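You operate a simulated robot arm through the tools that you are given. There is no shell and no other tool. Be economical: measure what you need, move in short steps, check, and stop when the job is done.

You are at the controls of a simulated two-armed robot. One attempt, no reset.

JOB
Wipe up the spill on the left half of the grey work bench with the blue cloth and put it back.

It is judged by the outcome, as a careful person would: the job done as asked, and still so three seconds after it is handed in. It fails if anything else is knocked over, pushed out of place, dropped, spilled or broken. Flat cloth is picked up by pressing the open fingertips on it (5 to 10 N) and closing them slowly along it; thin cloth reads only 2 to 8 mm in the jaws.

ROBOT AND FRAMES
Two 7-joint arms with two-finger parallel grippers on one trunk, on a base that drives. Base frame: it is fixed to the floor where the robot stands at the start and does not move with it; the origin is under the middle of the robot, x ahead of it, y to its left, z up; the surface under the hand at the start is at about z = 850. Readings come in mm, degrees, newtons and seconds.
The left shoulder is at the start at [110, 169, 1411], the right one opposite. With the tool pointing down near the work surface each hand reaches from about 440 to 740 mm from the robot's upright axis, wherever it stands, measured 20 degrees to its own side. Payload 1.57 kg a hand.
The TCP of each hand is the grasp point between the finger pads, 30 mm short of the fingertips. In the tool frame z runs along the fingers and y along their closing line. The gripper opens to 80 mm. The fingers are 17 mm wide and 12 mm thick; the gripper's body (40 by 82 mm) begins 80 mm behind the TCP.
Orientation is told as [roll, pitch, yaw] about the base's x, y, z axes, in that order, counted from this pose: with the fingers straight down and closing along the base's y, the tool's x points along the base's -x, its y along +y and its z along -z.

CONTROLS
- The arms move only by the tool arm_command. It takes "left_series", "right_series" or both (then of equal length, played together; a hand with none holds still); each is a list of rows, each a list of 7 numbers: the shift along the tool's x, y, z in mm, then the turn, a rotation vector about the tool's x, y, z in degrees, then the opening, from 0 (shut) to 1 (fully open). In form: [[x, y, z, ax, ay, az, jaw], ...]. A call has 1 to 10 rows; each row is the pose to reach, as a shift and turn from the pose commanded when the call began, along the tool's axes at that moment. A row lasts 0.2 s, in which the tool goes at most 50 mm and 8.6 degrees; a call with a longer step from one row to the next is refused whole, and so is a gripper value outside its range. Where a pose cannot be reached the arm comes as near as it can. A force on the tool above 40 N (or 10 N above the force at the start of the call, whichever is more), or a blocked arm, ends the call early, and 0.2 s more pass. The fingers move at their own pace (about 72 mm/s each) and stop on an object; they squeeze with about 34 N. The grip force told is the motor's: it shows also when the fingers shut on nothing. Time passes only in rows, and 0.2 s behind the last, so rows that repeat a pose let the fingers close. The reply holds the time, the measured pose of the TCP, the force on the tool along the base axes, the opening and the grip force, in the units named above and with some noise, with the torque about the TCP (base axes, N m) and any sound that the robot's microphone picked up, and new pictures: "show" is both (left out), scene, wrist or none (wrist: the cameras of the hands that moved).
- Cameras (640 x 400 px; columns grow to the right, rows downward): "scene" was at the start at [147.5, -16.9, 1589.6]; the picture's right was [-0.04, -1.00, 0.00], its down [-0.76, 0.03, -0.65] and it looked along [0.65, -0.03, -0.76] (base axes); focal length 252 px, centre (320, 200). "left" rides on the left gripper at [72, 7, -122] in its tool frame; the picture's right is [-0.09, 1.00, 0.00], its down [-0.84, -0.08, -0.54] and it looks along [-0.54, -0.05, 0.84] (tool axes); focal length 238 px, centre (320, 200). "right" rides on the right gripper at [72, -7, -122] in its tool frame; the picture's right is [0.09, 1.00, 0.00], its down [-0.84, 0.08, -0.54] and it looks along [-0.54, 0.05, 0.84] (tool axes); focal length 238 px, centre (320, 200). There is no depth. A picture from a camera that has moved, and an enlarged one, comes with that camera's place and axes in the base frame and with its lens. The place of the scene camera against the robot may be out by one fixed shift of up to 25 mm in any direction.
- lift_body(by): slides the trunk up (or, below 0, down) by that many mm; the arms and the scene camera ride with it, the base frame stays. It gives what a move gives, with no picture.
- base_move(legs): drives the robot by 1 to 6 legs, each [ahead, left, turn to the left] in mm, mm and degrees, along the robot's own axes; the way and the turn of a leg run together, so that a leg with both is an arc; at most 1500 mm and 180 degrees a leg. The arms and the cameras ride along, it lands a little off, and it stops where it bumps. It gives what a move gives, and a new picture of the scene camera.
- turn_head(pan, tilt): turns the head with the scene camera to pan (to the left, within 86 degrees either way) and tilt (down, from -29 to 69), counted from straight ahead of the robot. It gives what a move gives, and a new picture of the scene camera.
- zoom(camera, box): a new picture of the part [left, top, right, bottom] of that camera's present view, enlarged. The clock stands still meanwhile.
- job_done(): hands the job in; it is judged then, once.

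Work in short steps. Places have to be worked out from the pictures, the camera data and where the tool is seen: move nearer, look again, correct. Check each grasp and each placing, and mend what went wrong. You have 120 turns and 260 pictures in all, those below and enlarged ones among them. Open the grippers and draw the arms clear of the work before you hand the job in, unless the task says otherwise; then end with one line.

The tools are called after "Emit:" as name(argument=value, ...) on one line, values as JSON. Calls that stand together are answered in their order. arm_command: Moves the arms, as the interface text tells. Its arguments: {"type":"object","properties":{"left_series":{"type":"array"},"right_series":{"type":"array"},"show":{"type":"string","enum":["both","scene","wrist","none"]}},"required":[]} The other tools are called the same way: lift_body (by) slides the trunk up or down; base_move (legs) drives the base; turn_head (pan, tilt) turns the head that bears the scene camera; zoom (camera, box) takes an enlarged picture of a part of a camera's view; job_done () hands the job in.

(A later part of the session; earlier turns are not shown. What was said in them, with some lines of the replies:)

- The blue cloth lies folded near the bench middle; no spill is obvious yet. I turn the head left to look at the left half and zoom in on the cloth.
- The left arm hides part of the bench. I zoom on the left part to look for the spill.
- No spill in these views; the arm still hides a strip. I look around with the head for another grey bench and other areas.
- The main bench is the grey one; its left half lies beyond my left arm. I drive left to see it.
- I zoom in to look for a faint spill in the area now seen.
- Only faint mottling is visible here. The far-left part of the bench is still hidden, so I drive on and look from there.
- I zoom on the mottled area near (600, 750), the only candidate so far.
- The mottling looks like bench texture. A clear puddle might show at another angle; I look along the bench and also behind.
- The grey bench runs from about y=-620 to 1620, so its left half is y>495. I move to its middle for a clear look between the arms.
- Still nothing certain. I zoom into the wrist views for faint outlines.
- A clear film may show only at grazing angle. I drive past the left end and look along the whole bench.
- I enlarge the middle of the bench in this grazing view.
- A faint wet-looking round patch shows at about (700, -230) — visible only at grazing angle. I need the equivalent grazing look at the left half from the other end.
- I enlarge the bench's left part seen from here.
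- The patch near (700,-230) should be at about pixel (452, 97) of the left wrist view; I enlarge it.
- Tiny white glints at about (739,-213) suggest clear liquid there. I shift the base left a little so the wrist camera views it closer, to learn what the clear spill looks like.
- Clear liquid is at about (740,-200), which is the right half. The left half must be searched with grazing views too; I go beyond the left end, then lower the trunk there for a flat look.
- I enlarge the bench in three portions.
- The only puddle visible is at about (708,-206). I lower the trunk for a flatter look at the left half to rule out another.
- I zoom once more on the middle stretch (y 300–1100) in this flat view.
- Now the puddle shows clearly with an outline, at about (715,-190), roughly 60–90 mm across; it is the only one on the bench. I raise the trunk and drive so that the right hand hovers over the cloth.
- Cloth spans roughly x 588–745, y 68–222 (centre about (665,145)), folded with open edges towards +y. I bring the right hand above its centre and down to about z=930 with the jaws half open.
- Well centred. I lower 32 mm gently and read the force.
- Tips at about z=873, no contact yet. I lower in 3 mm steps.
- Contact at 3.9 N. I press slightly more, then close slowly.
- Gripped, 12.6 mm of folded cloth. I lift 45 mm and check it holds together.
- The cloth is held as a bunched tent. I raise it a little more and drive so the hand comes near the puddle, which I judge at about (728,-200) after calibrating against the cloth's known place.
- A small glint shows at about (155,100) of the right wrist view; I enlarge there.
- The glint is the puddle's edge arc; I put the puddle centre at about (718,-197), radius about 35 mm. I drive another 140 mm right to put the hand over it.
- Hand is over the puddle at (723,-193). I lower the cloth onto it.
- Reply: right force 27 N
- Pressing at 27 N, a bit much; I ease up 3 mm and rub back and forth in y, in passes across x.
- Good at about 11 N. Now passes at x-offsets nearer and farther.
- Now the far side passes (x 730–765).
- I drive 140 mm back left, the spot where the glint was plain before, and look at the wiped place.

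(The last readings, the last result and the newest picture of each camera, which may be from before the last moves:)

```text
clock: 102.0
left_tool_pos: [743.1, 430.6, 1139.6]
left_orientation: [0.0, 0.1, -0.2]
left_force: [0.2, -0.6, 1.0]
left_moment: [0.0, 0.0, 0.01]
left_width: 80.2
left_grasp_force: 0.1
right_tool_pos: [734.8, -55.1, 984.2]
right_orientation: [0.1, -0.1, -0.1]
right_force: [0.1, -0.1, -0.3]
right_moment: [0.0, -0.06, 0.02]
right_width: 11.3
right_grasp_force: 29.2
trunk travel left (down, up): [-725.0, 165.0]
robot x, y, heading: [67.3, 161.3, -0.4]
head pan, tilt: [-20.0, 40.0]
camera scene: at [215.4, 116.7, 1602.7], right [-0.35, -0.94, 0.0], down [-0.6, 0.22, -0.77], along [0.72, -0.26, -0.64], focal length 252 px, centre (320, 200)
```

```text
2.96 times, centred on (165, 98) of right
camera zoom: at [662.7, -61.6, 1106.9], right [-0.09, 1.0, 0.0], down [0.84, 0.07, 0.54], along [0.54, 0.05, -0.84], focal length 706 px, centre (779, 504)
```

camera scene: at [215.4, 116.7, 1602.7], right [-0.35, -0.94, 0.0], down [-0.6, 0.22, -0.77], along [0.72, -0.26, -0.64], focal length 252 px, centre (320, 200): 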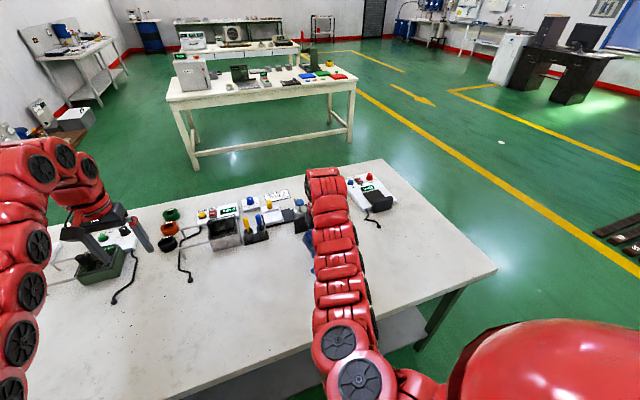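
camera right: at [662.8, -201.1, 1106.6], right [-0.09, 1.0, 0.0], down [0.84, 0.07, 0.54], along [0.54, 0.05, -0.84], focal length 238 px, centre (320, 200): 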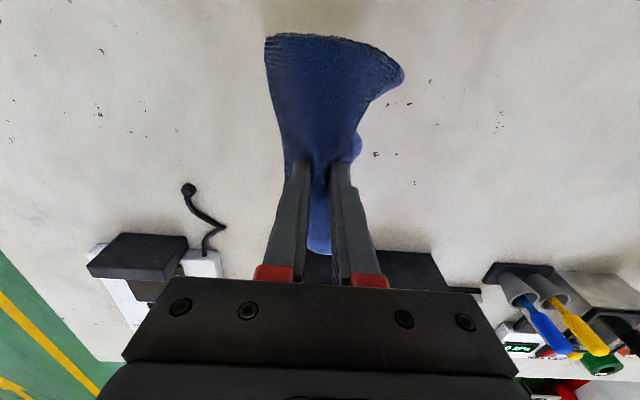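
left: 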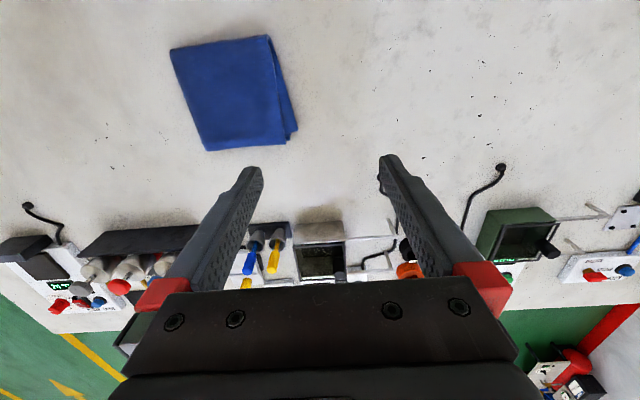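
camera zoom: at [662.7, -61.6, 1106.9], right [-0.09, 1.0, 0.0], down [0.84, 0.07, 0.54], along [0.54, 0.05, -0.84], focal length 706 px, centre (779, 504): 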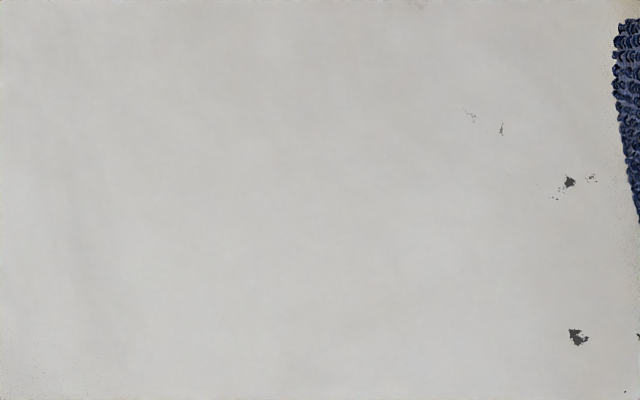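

The glint is gone: that puddle is wiped. Since the job names the left half, I make sure no further puddle lies there, scanning with the low wrist camera while carrying the cloth.

Emit:
base_move(legs=[[0, 480, 0]])

Emit:
zoom(camera="right", box=[0, 0, 280, 175])

Emit:
zoom(camera="right", box=[360, 0, 640, 175])

Emit:
base_move(legs=[[0, 450, 0]])

Emit:
zoom(camera="right", box=[0, 0, 280, 175])

Emit:
zoom(camera="right", box=[360, 0, 640, 175])

Emit:
base_move(legs=[[0, 500, 0]])

Emit:
zoom(camera="right", box=[0, 0, 280, 175])

Emit:
zoom(camera="right", box=[360, 0, 640, 175])

```text
clock: 104.9
left_tool_pos: [743.7, 914.6, 1139.7]
left_orientation: [0.0, 0.1, -0.3]
left_force: [0.3, -0.1, 1.1]
left_moment: [0.02, 0.01, -0.03]
left_width: 80.3
left_grasp_force: 0.0
right_tool_pos: [734.9, 428.7, 983.8]
right_orientation: [0.1, -0.1, -0.2]
right_force: [-0.3, 0.5, -0.1]
right_moment: [-0.03, 0.03, 0.07]
right_width: 11.3
right_grasp_force: 28.9
trunk travel left (down, up): [-725.0, 165.0]
robot x, y, heading: [66.7, 646.1, -0.2]
head pan, tilt: [-20.0, 40.0]
camera scene: at [217.3, 602.5, 1602.7], right [-0.35, -0.94, 0.0], down [-0.6, 0.22, -0.77], along [0.72, -0.27, -0.64], focal length 252 px, centre (320, 200)
```

scene: 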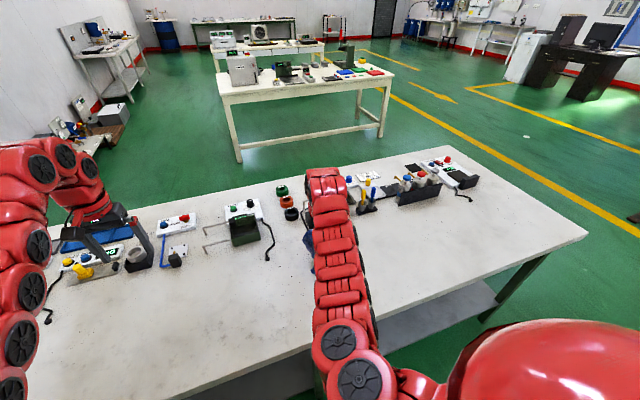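

```text
2.29 times, centred on (140, 88) of right
camera zoom: at [664.3, 423.2, 1107.0], right [-0.09, 1.0, 0.0], down [0.84, 0.07, 0.54], along [0.54, 0.05, -0.84], focal length 545 px, centre (731, 457)
```

zoom: 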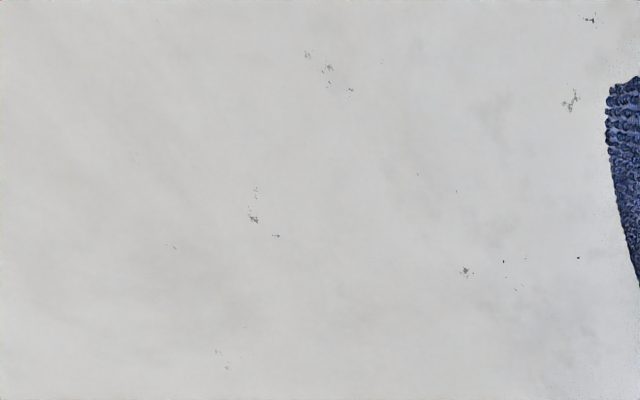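

```text
2.29 times, centred on (500, 88) of right
camera zoom: at [664.3, 423.2, 1107.0], right [-0.09, 1.0, 0.0], down [0.84, 0.07, 0.54], along [0.54, 0.05, -0.84], focal length 545 px, centre (-91, 457)
```

zoom: 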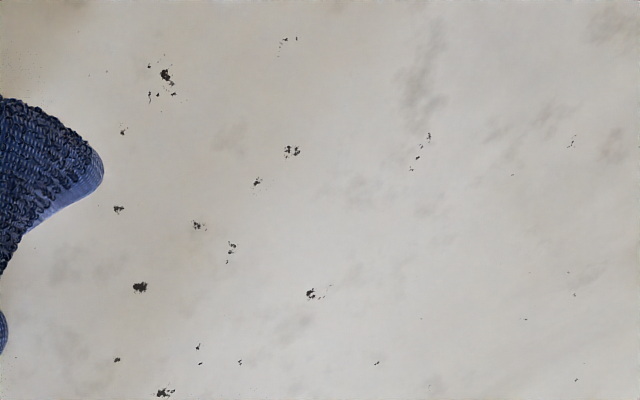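

```text
clock: 107.6
left_tool_pos: [749.0, 1356.7, 1140.4]
left_orientation: [0.0, 0.0, -0.6]
left_force: [-1.2, 0.0, 0.1]
left_moment: [-0.01, 0.02, 0.03]
left_width: 80.2
left_grasp_force: 0.1
right_tool_pos: [738.8, 870.1, 984.0]
right_orientation: [0.0, -0.1, -0.5]
right_force: [-0.4, 0.1, -0.6]
right_moment: [0.01, 0.03, 0.03]
right_width: 11.3
right_grasp_force: 28.3
trunk travel left (down, up): [-725.0, 165.0]
robot x, y, heading: [69.0, 1089.7, -0.4]
head pan, tilt: [-20.0, 40.0]
camera scene: at [220.0, 1046.0, 1602.7], right [-0.35, -0.94, 0.0], down [-0.6, 0.22, -0.77], along [0.72, -0.27, -0.64], focal length 252 px, centre (320, 200)
```

scene: 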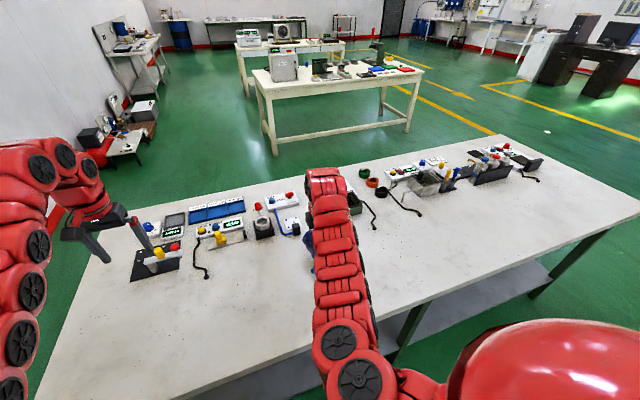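

```text
2.29 times, centred on (140, 88) of right
camera zoom: at [666.4, 865.3, 1107.0], right [-0.08, 1.0, 0.0], down [0.84, 0.07, 0.54], along [0.54, 0.05, -0.84], focal length 545 px, centre (731, 457)
```

zoom: 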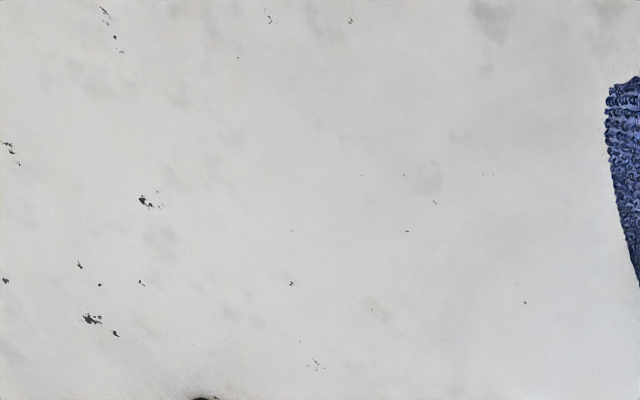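

```text
2.29 times, centred on (500, 88) of right
camera zoom: at [666.4, 865.3, 1107.0], right [-0.08, 1.0, 0.0], down [0.84, 0.07, 0.54], along [0.54, 0.05, -0.84], focal length 545 px, centre (-91, 457)
```

zoom: 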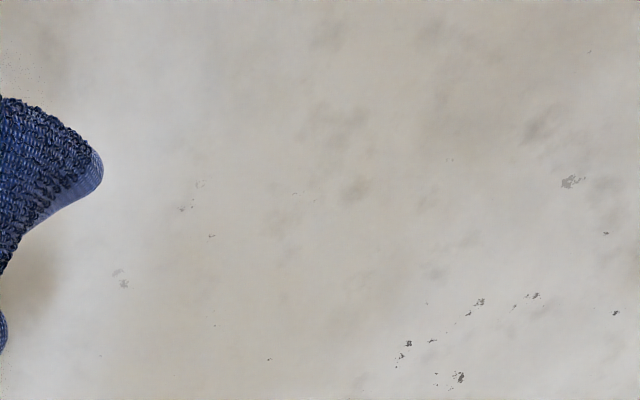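

```text
clock: 110.6
left_tool_pos: [751.1, 1860.6, 1138.0]
left_orientation: [0.0, 0.1, -0.4]
left_force: [-0.6, -0.1, -0.4]
left_moment: [-0.01, 0.01, 0.02]
left_width: 80.0
left_grasp_force: 0.0
right_tool_pos: [741.9, 1371.9, 983.7]
right_orientation: [0.0, 0.0, -0.4]
right_force: [0.6, 0.1, -0.1]
right_moment: [-0.02, -0.01, 0.0]
right_width: 11.5
right_grasp_force: 29.7
trunk travel left (down, up): [-725.0, 165.0]
robot x, y, heading: [74.0, 1590.3, -0.3]
head pan, tilt: [-20.0, 40.0]
camera scene: at [223.8, 1547.8, 1602.7], right [-0.35, -0.94, 0.0], down [-0.6, 0.22, -0.77], along [0.72, -0.27, -0.64], focal length 252 px, centre (320, 200)
```

scene: 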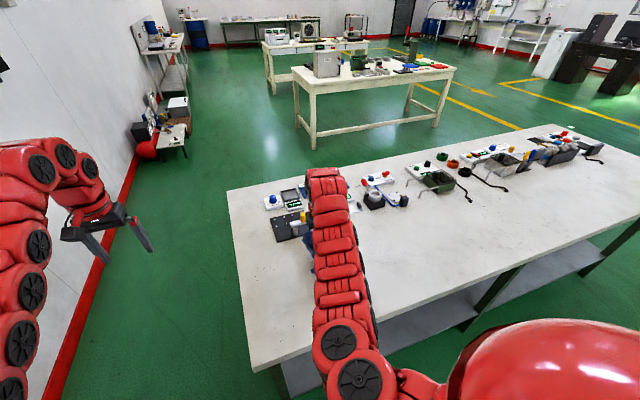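

```text
2.29 times, centred on (140, 88) of right
camera zoom: at [670.2, 1367.1, 1107.0], right [-0.08, 1.0, 0.0], down [0.84, 0.07, 0.54], along [0.54, 0.05, -0.84], focal length 545 px, centre (731, 457)
```

zoom: 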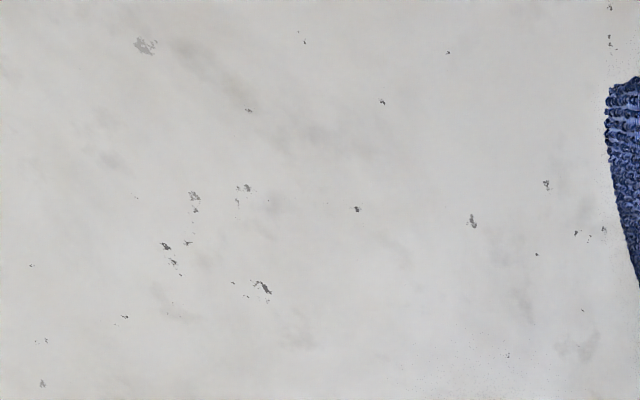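

```text
2.29 times, centred on (500, 88) of right
camera zoom: at [670.2, 1367.1, 1107.0], right [-0.08, 1.0, 0.0], down [0.84, 0.07, 0.54], along [0.54, 0.05, -0.84], focal length 545 px, centre (-91, 457)
```

zoom: 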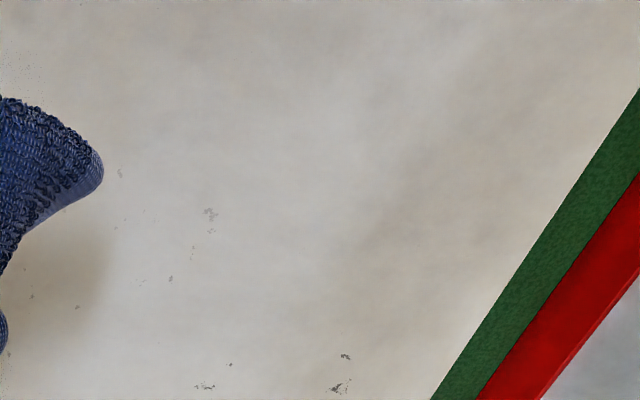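

No other puddle on the left half. From here I look along the bench once more at the wiped place.

Emit:
turn_head(pan=-68, tilt=25)

Emit:
zoom(camera="scene", box=[260, 150, 380, 225])

```text
clock: 111.7
left_tool_pos: [751.0, 1860.6, 1138.7]
left_orientation: [-0.1, 0.2, -0.4]
left_force: [-0.4, -0.3, -0.1]
left_moment: [-0.01, 0.02, 0.01]
left_width: 79.8
left_grasp_force: 0.0
right_tool_pos: [741.5, 1372.7, 985.1]
right_orientation: [0.0, -0.1, -0.5]
right_force: [0.2, -0.3, -1.1]
right_moment: [-0.02, -0.01, 0.02]
right_width: 11.2
right_grasp_force: 29.5
trunk travel left (down, up): [-725.0, 165.0]
robot x, y, heading: [73.6, 1591.5, -0.4]
head pan, tilt: [-68.0, 25.0]
camera scene: at [178.1, 1492.1, 1626.0], right [-0.93, -0.37, 0.0], down [-0.16, 0.39, -0.91], along [0.33, -0.84, -0.42], focal length 252 px, centre (320, 200)
```

scene: 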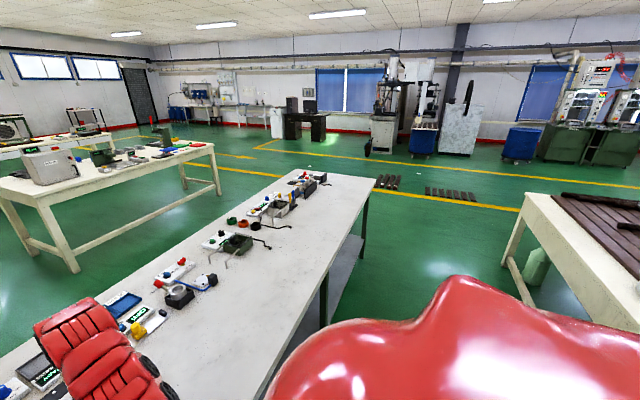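

```text
5.33 times, centred on (320, 188) of scene
camera zoom: at [178.1, 1492.1, 1626.0], right [-0.93, -0.37, 0.0], down [-0.16, 0.39, -0.91], along [0.33, -0.84, -0.42], focal length 1346 px, centre (320, 267)
```

zoom: 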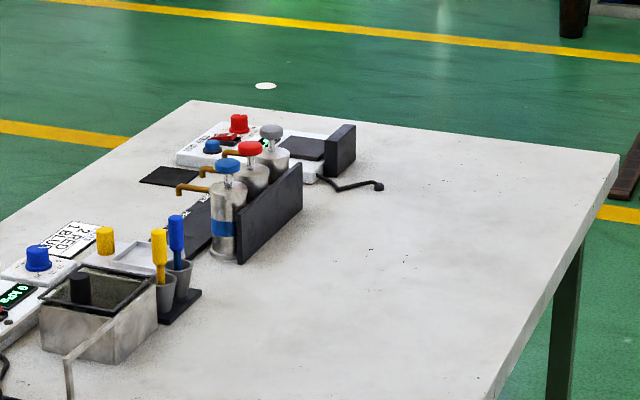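

The place is clean. Now I bring the cloth back: hand should return to (666,146).

Emit:
base_move(legs=[[-40, -800, 0.4], [-30, -427, 0]])

Emit:
turn_head(pan=-20, tilt=50)

```text
clock: 118.2
left_tool_pos: [673.8, 640.1, 1140.1]
left_orientation: [-0.2, 0.1, -0.1]
left_force: [0.2, -0.2, 0.1]
left_moment: [0.01, 0.02, -0.01]
left_width: 80.2
left_grasp_force: 0.2
right_tool_pos: [666.2, 153.6, 984.6]
right_orientation: [0.0, -0.2, -0.2]
right_force: [0.1, 0.2, -1.1]
right_moment: [0.01, 0.01, 0.04]
right_width: 11.4
right_grasp_force: 29.3
trunk travel left (down, up): [-725.0, 165.0]
robot x, y, heading: [-1.2, 365.2, -0.3]
head pan, tilt: [-68.0, 25.0]
camera scene: at [102.1, 269.5, 1626.1], right [-0.93, -0.37, 0.0], down [-0.16, 0.39, -0.91], along [0.34, -0.84, -0.42], focal length 252 px, centre (320, 200)
```

scene: 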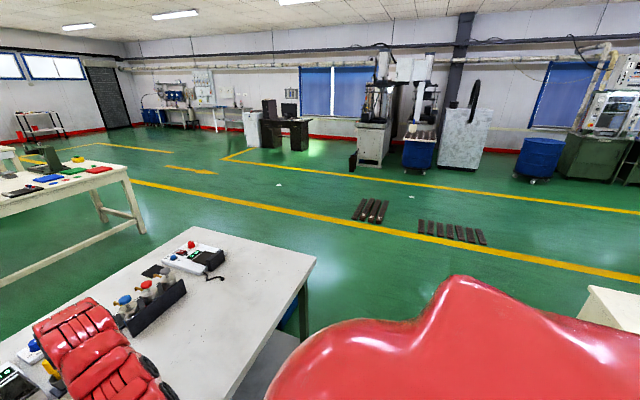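

```text
clock: 119.4
left_tool_pos: [673.7, 639.4, 1139.6]
left_orientation: [-0.1, 0.1, -0.2]
left_force: [0.4, 0.6, -0.4]
left_moment: [-0.01, 0.02, 0.02]
left_width: 80.1
left_grasp_force: 0.1
right_tool_pos: [666.4, 152.9, 984.7]
right_orientation: [0.2, -0.1, -0.2]
right_force: [-0.2, 0.4, -0.3]
right_moment: [-0.02, 0.0, 0.06]
right_width: 11.4
right_grasp_force: 29.2
trunk travel left (down, up): [-725.0, 165.0]
robot x, y, heading: [-6.8, 367.4, 0.1]
head pan, tilt: [-20.0, 50.0]
camera scene: at [140.0, 328.0, 1588.6], right [-0.34, -0.94, 0.0], down [-0.72, 0.26, -0.64], along [0.6, -0.22, -0.77], focal length 252 px, centre (320, 200)
```

scene: 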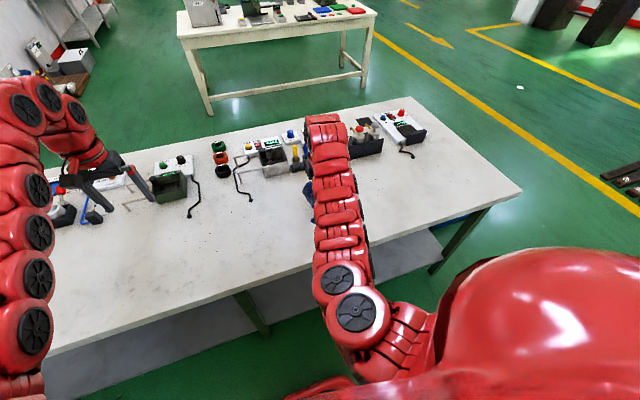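

Hand at (666,153). I shift 7 mm right and lower to about z=898.

Emit:
arm_command(right_series=[[0, -7, 30, 0, 0, 0, 0], [0, -7, 55, 0, 0, 0, 0], [0, -7, 72, 0, 0, 0, 0], [0, -7, 82, 0, 0, 0, 0], [0, -7, 85, 0, 0, 0, 0], [0, -7, 85, 0, 0, 0, 0]], show="wrist")

```text
clock: 120.8
left_tool_pos: [671.4, 638.8, 1140.2]
left_orientation: [-0.1, 0.1, -0.1]
left_force: [0.9, 1.1, 0.0]
left_moment: [0.02, -0.02, -0.03]
left_width: 79.8
left_grasp_force: 0.0
right_tool_pos: [667.2, 146.0, 902.1]
right_orientation: [0.0, -0.3, -0.2]
right_force: [4.3, -3.3, 21.2]
right_moment: [-0.03, -0.19, 0.01]
right_width: 11.5
right_grasp_force: 29.3
trunk travel left (down, up): [-725.0, 165.0]
robot x, y, heading: [-5.8, 373.0, -0.0]
head pan, tilt: [-20.0, 50.0]
camera right: at [594.0, 140.3, 1024.1], right [-0.09, 1.0, 0.0], down [0.83, 0.07, 0.55], along [0.54, 0.05, -0.84], focal length 238 px, centre (320, 200)
```

right: 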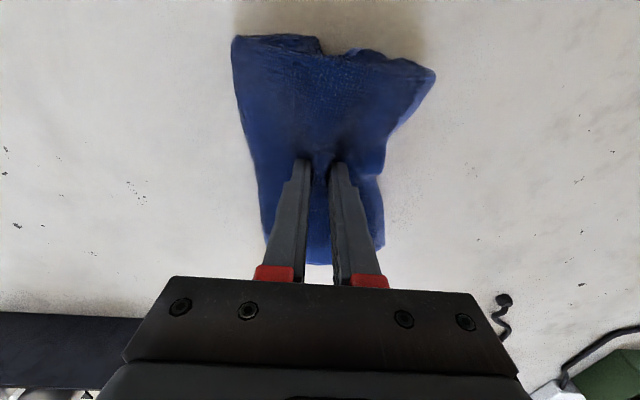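

I ease up slightly, open the fingers slowly so the cloth relaxes, then lift straight away.

Emit:
arm_command(right_series=[[0, 0, -2, 0, 0, 0, 0.1], [0, 0, -2, 0, 0, 0, 0.25], [0, 0, -1, 0, 0, 0, 0.4], [0, 0, -1, 0, 0, 0, 0.55], [0, 0, -1, 0, 0, 0, 0.7], [0, 0, -1, 0, 0, 0, 0.7]], show="wrist")

Emit:
arm_command(right_series=[[0, 0, -10, 0, 0, 0, 0.7], [0, 0, -40, 0, 0, 0, 0.7], [0, 0, -80, 0, 0, 0, 0.7], [0, 0, -120, 0, 0, 0, 0.7], [0, 0, -120, 0, 0, 0, 0.7]], show="wrist")

```text
clock: 122.2
left_tool_pos: [672.8, 640.0, 1138.9]
left_orientation: [-0.1, 0.2, -0.1]
left_force: [0.3, -0.4, -0.5]
left_moment: [0.0, 0.0, -0.01]
left_width: 79.9
left_grasp_force: 0.1
right_tool_pos: [666.8, 145.0, 900.5]
right_orientation: [0.0, 0.0, -0.2]
right_force: [-0.7, -0.6, 1.8]
right_moment: [0.05, 0.0, 0.01]
right_width: 55.5
right_grasp_force: 0.1
trunk travel left (down, up): [-725.0, 165.0]
robot x, y, heading: [3.0, 368.6, -0.3]
head pan, tilt: [-20.0, 50.0]
camera right: at [594.7, 140.3, 1023.2], right [-0.09, 1.0, 0.0], down [0.84, 0.07, 0.54], along [0.54, 0.05, -0.84], focal length 238 px, centre (320, 200)
```

right: 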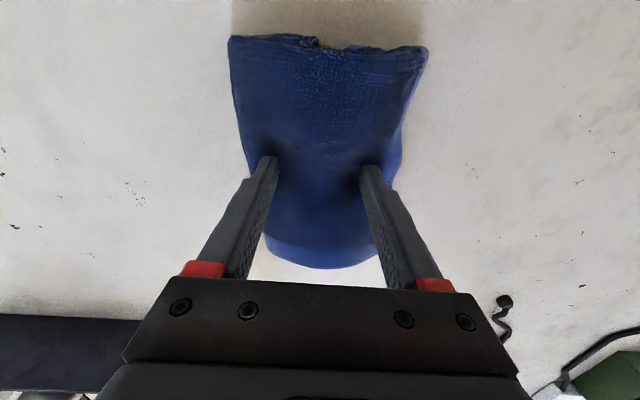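

```text
clock: 123.4
left_tool_pos: [672.8, 640.2, 1138.9]
left_orientation: [0.0, 0.2, -0.2]
left_force: [-0.8, 0.2, -0.3]
left_moment: [0.01, -0.04, -0.02]
left_width: 80.0
left_grasp_force: 0.1
right_tool_pos: [668.5, 144.7, 1019.5]
right_orientation: [0.1, -0.1, -0.1]
right_force: [-0.5, 0.7, 0.1]
right_moment: [-0.01, -0.04, 0.0]
right_width: 56.3
right_grasp_force: 0.0
trunk travel left (down, up): [-725.0, 165.0]
robot x, y, heading: [-4.4, 366.7, -0.1]
head pan, tilt: [-20.0, 50.0]
camera right: at [596.1, 139.2, 1142.8], right [-0.09, 1.0, 0.0], down [0.84, 0.07, 0.54], along [0.54, 0.05, -0.84], focal length 238 px, centre (320, 200)
```

right: 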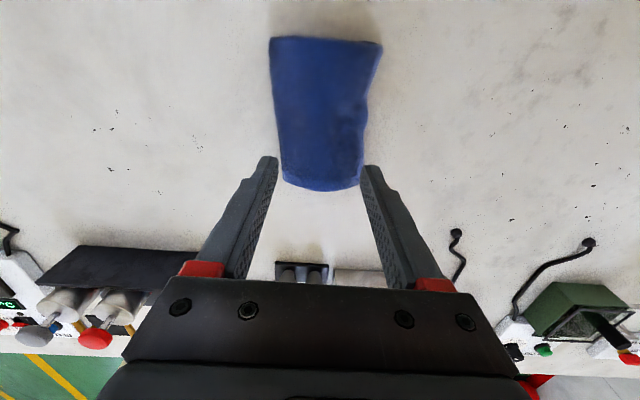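

The cloth lies at its old centre (about (667,150)), just a bit narrower. I raise the hand away and check with the scene camera.

Emit:
arm_command(right_series=[[0, -45, -10, 0, 0, 0, 1], [0, -90, -15, 0, 0, 0, 1], [0, -135, -15, 0, 0, 0, 1], [0, -180, -15, 0, 0, 0, 1], [0, -180, -15, 0, 0, 0, 1]], show="none")

Emit:
turn_head(pan=-15, tilt=48)

Emit:
zoom(camera="scene", box=[220, 150, 380, 250])

Emit:
zoom(camera="right", box=[0, 0, 640, 400])

```text
clock: 124.6
left_tool_pos: [673.7, 640.7, 1138.2]
left_orientation: [0.0, 0.2, -0.1]
left_force: [0.0, 0.7, 0.5]
left_moment: [-0.04, 0.03, 0.0]
left_width: 79.8
left_grasp_force: 0.0
right_tool_pos: [665.8, -35.9, 1035.7]
right_orientation: [0.0, -0.1, -0.1]
right_force: [-0.4, -0.3, 0.3]
right_moment: [-0.05, 0.01, 0.0]
right_width: 79.9
right_grasp_force: 0.0
trunk travel left (down, up): [-725.0, 165.0]
robot x, y, heading: [-2.6, 371.5, 0.0]
head pan, tilt: [-20.0, 50.0]
```

```text
clock: 125.2
left_tool_pos: [673.5, 639.2, 1139.5]
left_orientation: [-0.1, 0.1, -0.1]
left_force: [0.2, 0.1, -0.1]
left_moment: [0.02, 0.01, -0.01]
left_width: 79.9
left_grasp_force: 0.2
right_tool_pos: [666.4, -36.6, 1034.8]
right_orientation: [-0.1, -0.1, -0.2]
right_force: [-0.1, 0.9, 0.2]
right_moment: [0.03, 0.03, 0.0]
right_width: 79.9
right_grasp_force: 0.1
trunk travel left (down, up): [-725.0, 165.0]
robot x, y, heading: [-3.0, 370.5, 0.1]
head pan, tilt: [-15.0, 48.0]
camera scene: at [143.7, 334.3, 1591.3], right [-0.26, -0.97, 0.0], down [-0.72, 0.19, -0.67], along [0.65, -0.17, -0.74], focal length 252 px, centre (320, 200)
```

scene: 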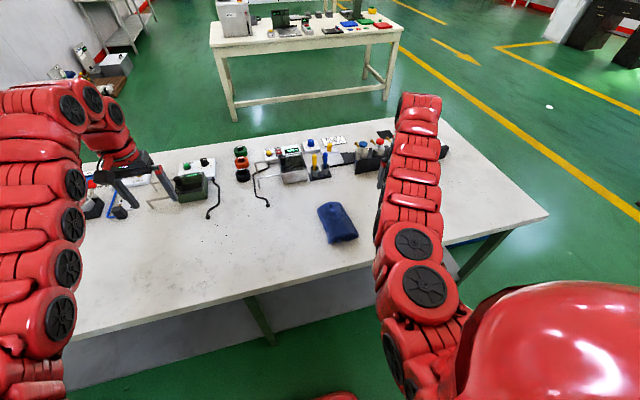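

```text
4.00 times, centred on (300, 200) of scene
camera zoom: at [143.7, 334.3, 1591.3], right [-0.26, -0.97, 0.0], down [-0.72, 0.19, -0.67], along [0.65, -0.17, -0.74], focal length 1009 px, centre (400, 200)
```

zoom: 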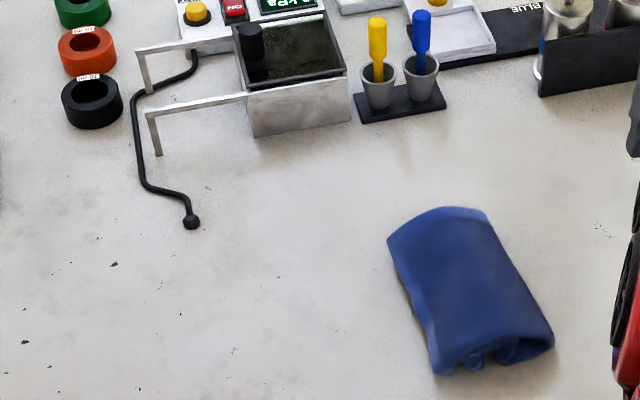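

```text
1.00 times, centred on (320, 200) of right (not enlarged: the box is as wide or as high as the picture)
camera zoom: at [594.3, -41.4, 1158.6], right [-0.09, 1.0, 0.0], down [0.84, 0.07, 0.54], along [0.54, 0.05, -0.84], focal length 238 px, centre (320, 200)
```

zoom: 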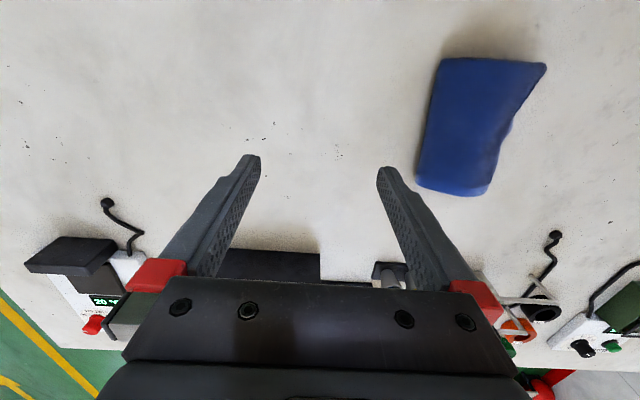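

The cloth lies in its original place, still folded. One last enlarged look at the wiped spot from here.

Emit:
zoom(camera="right", box=[100, 60, 320, 200])

```text
2.86 times, centred on (210, 130) of right
camera zoom: at [594.3, -41.4, 1158.6], right [-0.09, 1.0, 0.0], down [0.84, 0.07, 0.54], along [0.54, 0.05, -0.84], focal length 681 px, centre (634, 400)
```

zoom: 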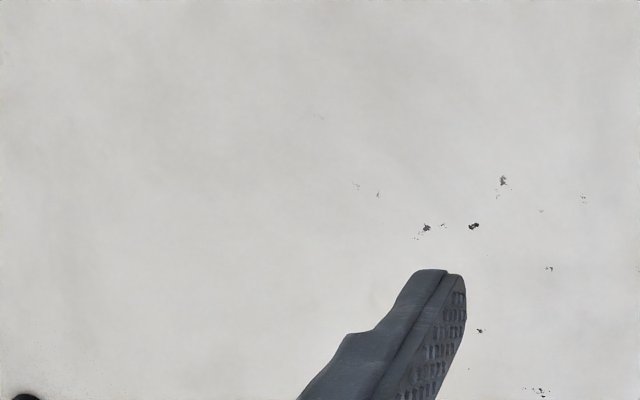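

The surface is dry, the cloth is back, and the grippers are open and clear, so I hand the job in.

Emit:
job_done()

```text
The job is handed in.
```

I wiped up the only spill I could find and put the cloth back, but that spill was on the robot's right half of the bench, not its left. It was a clear puddle at about (718, -197), and it would be on the left for someone facing the bench from the far side. I searched the robot's left half at several angles and saw no spill there. The wiped spot looks dry. The cloth is back at its original place, still folded but a little narrower because its side edges are tucked under. I saw nothing else knocked or moved.
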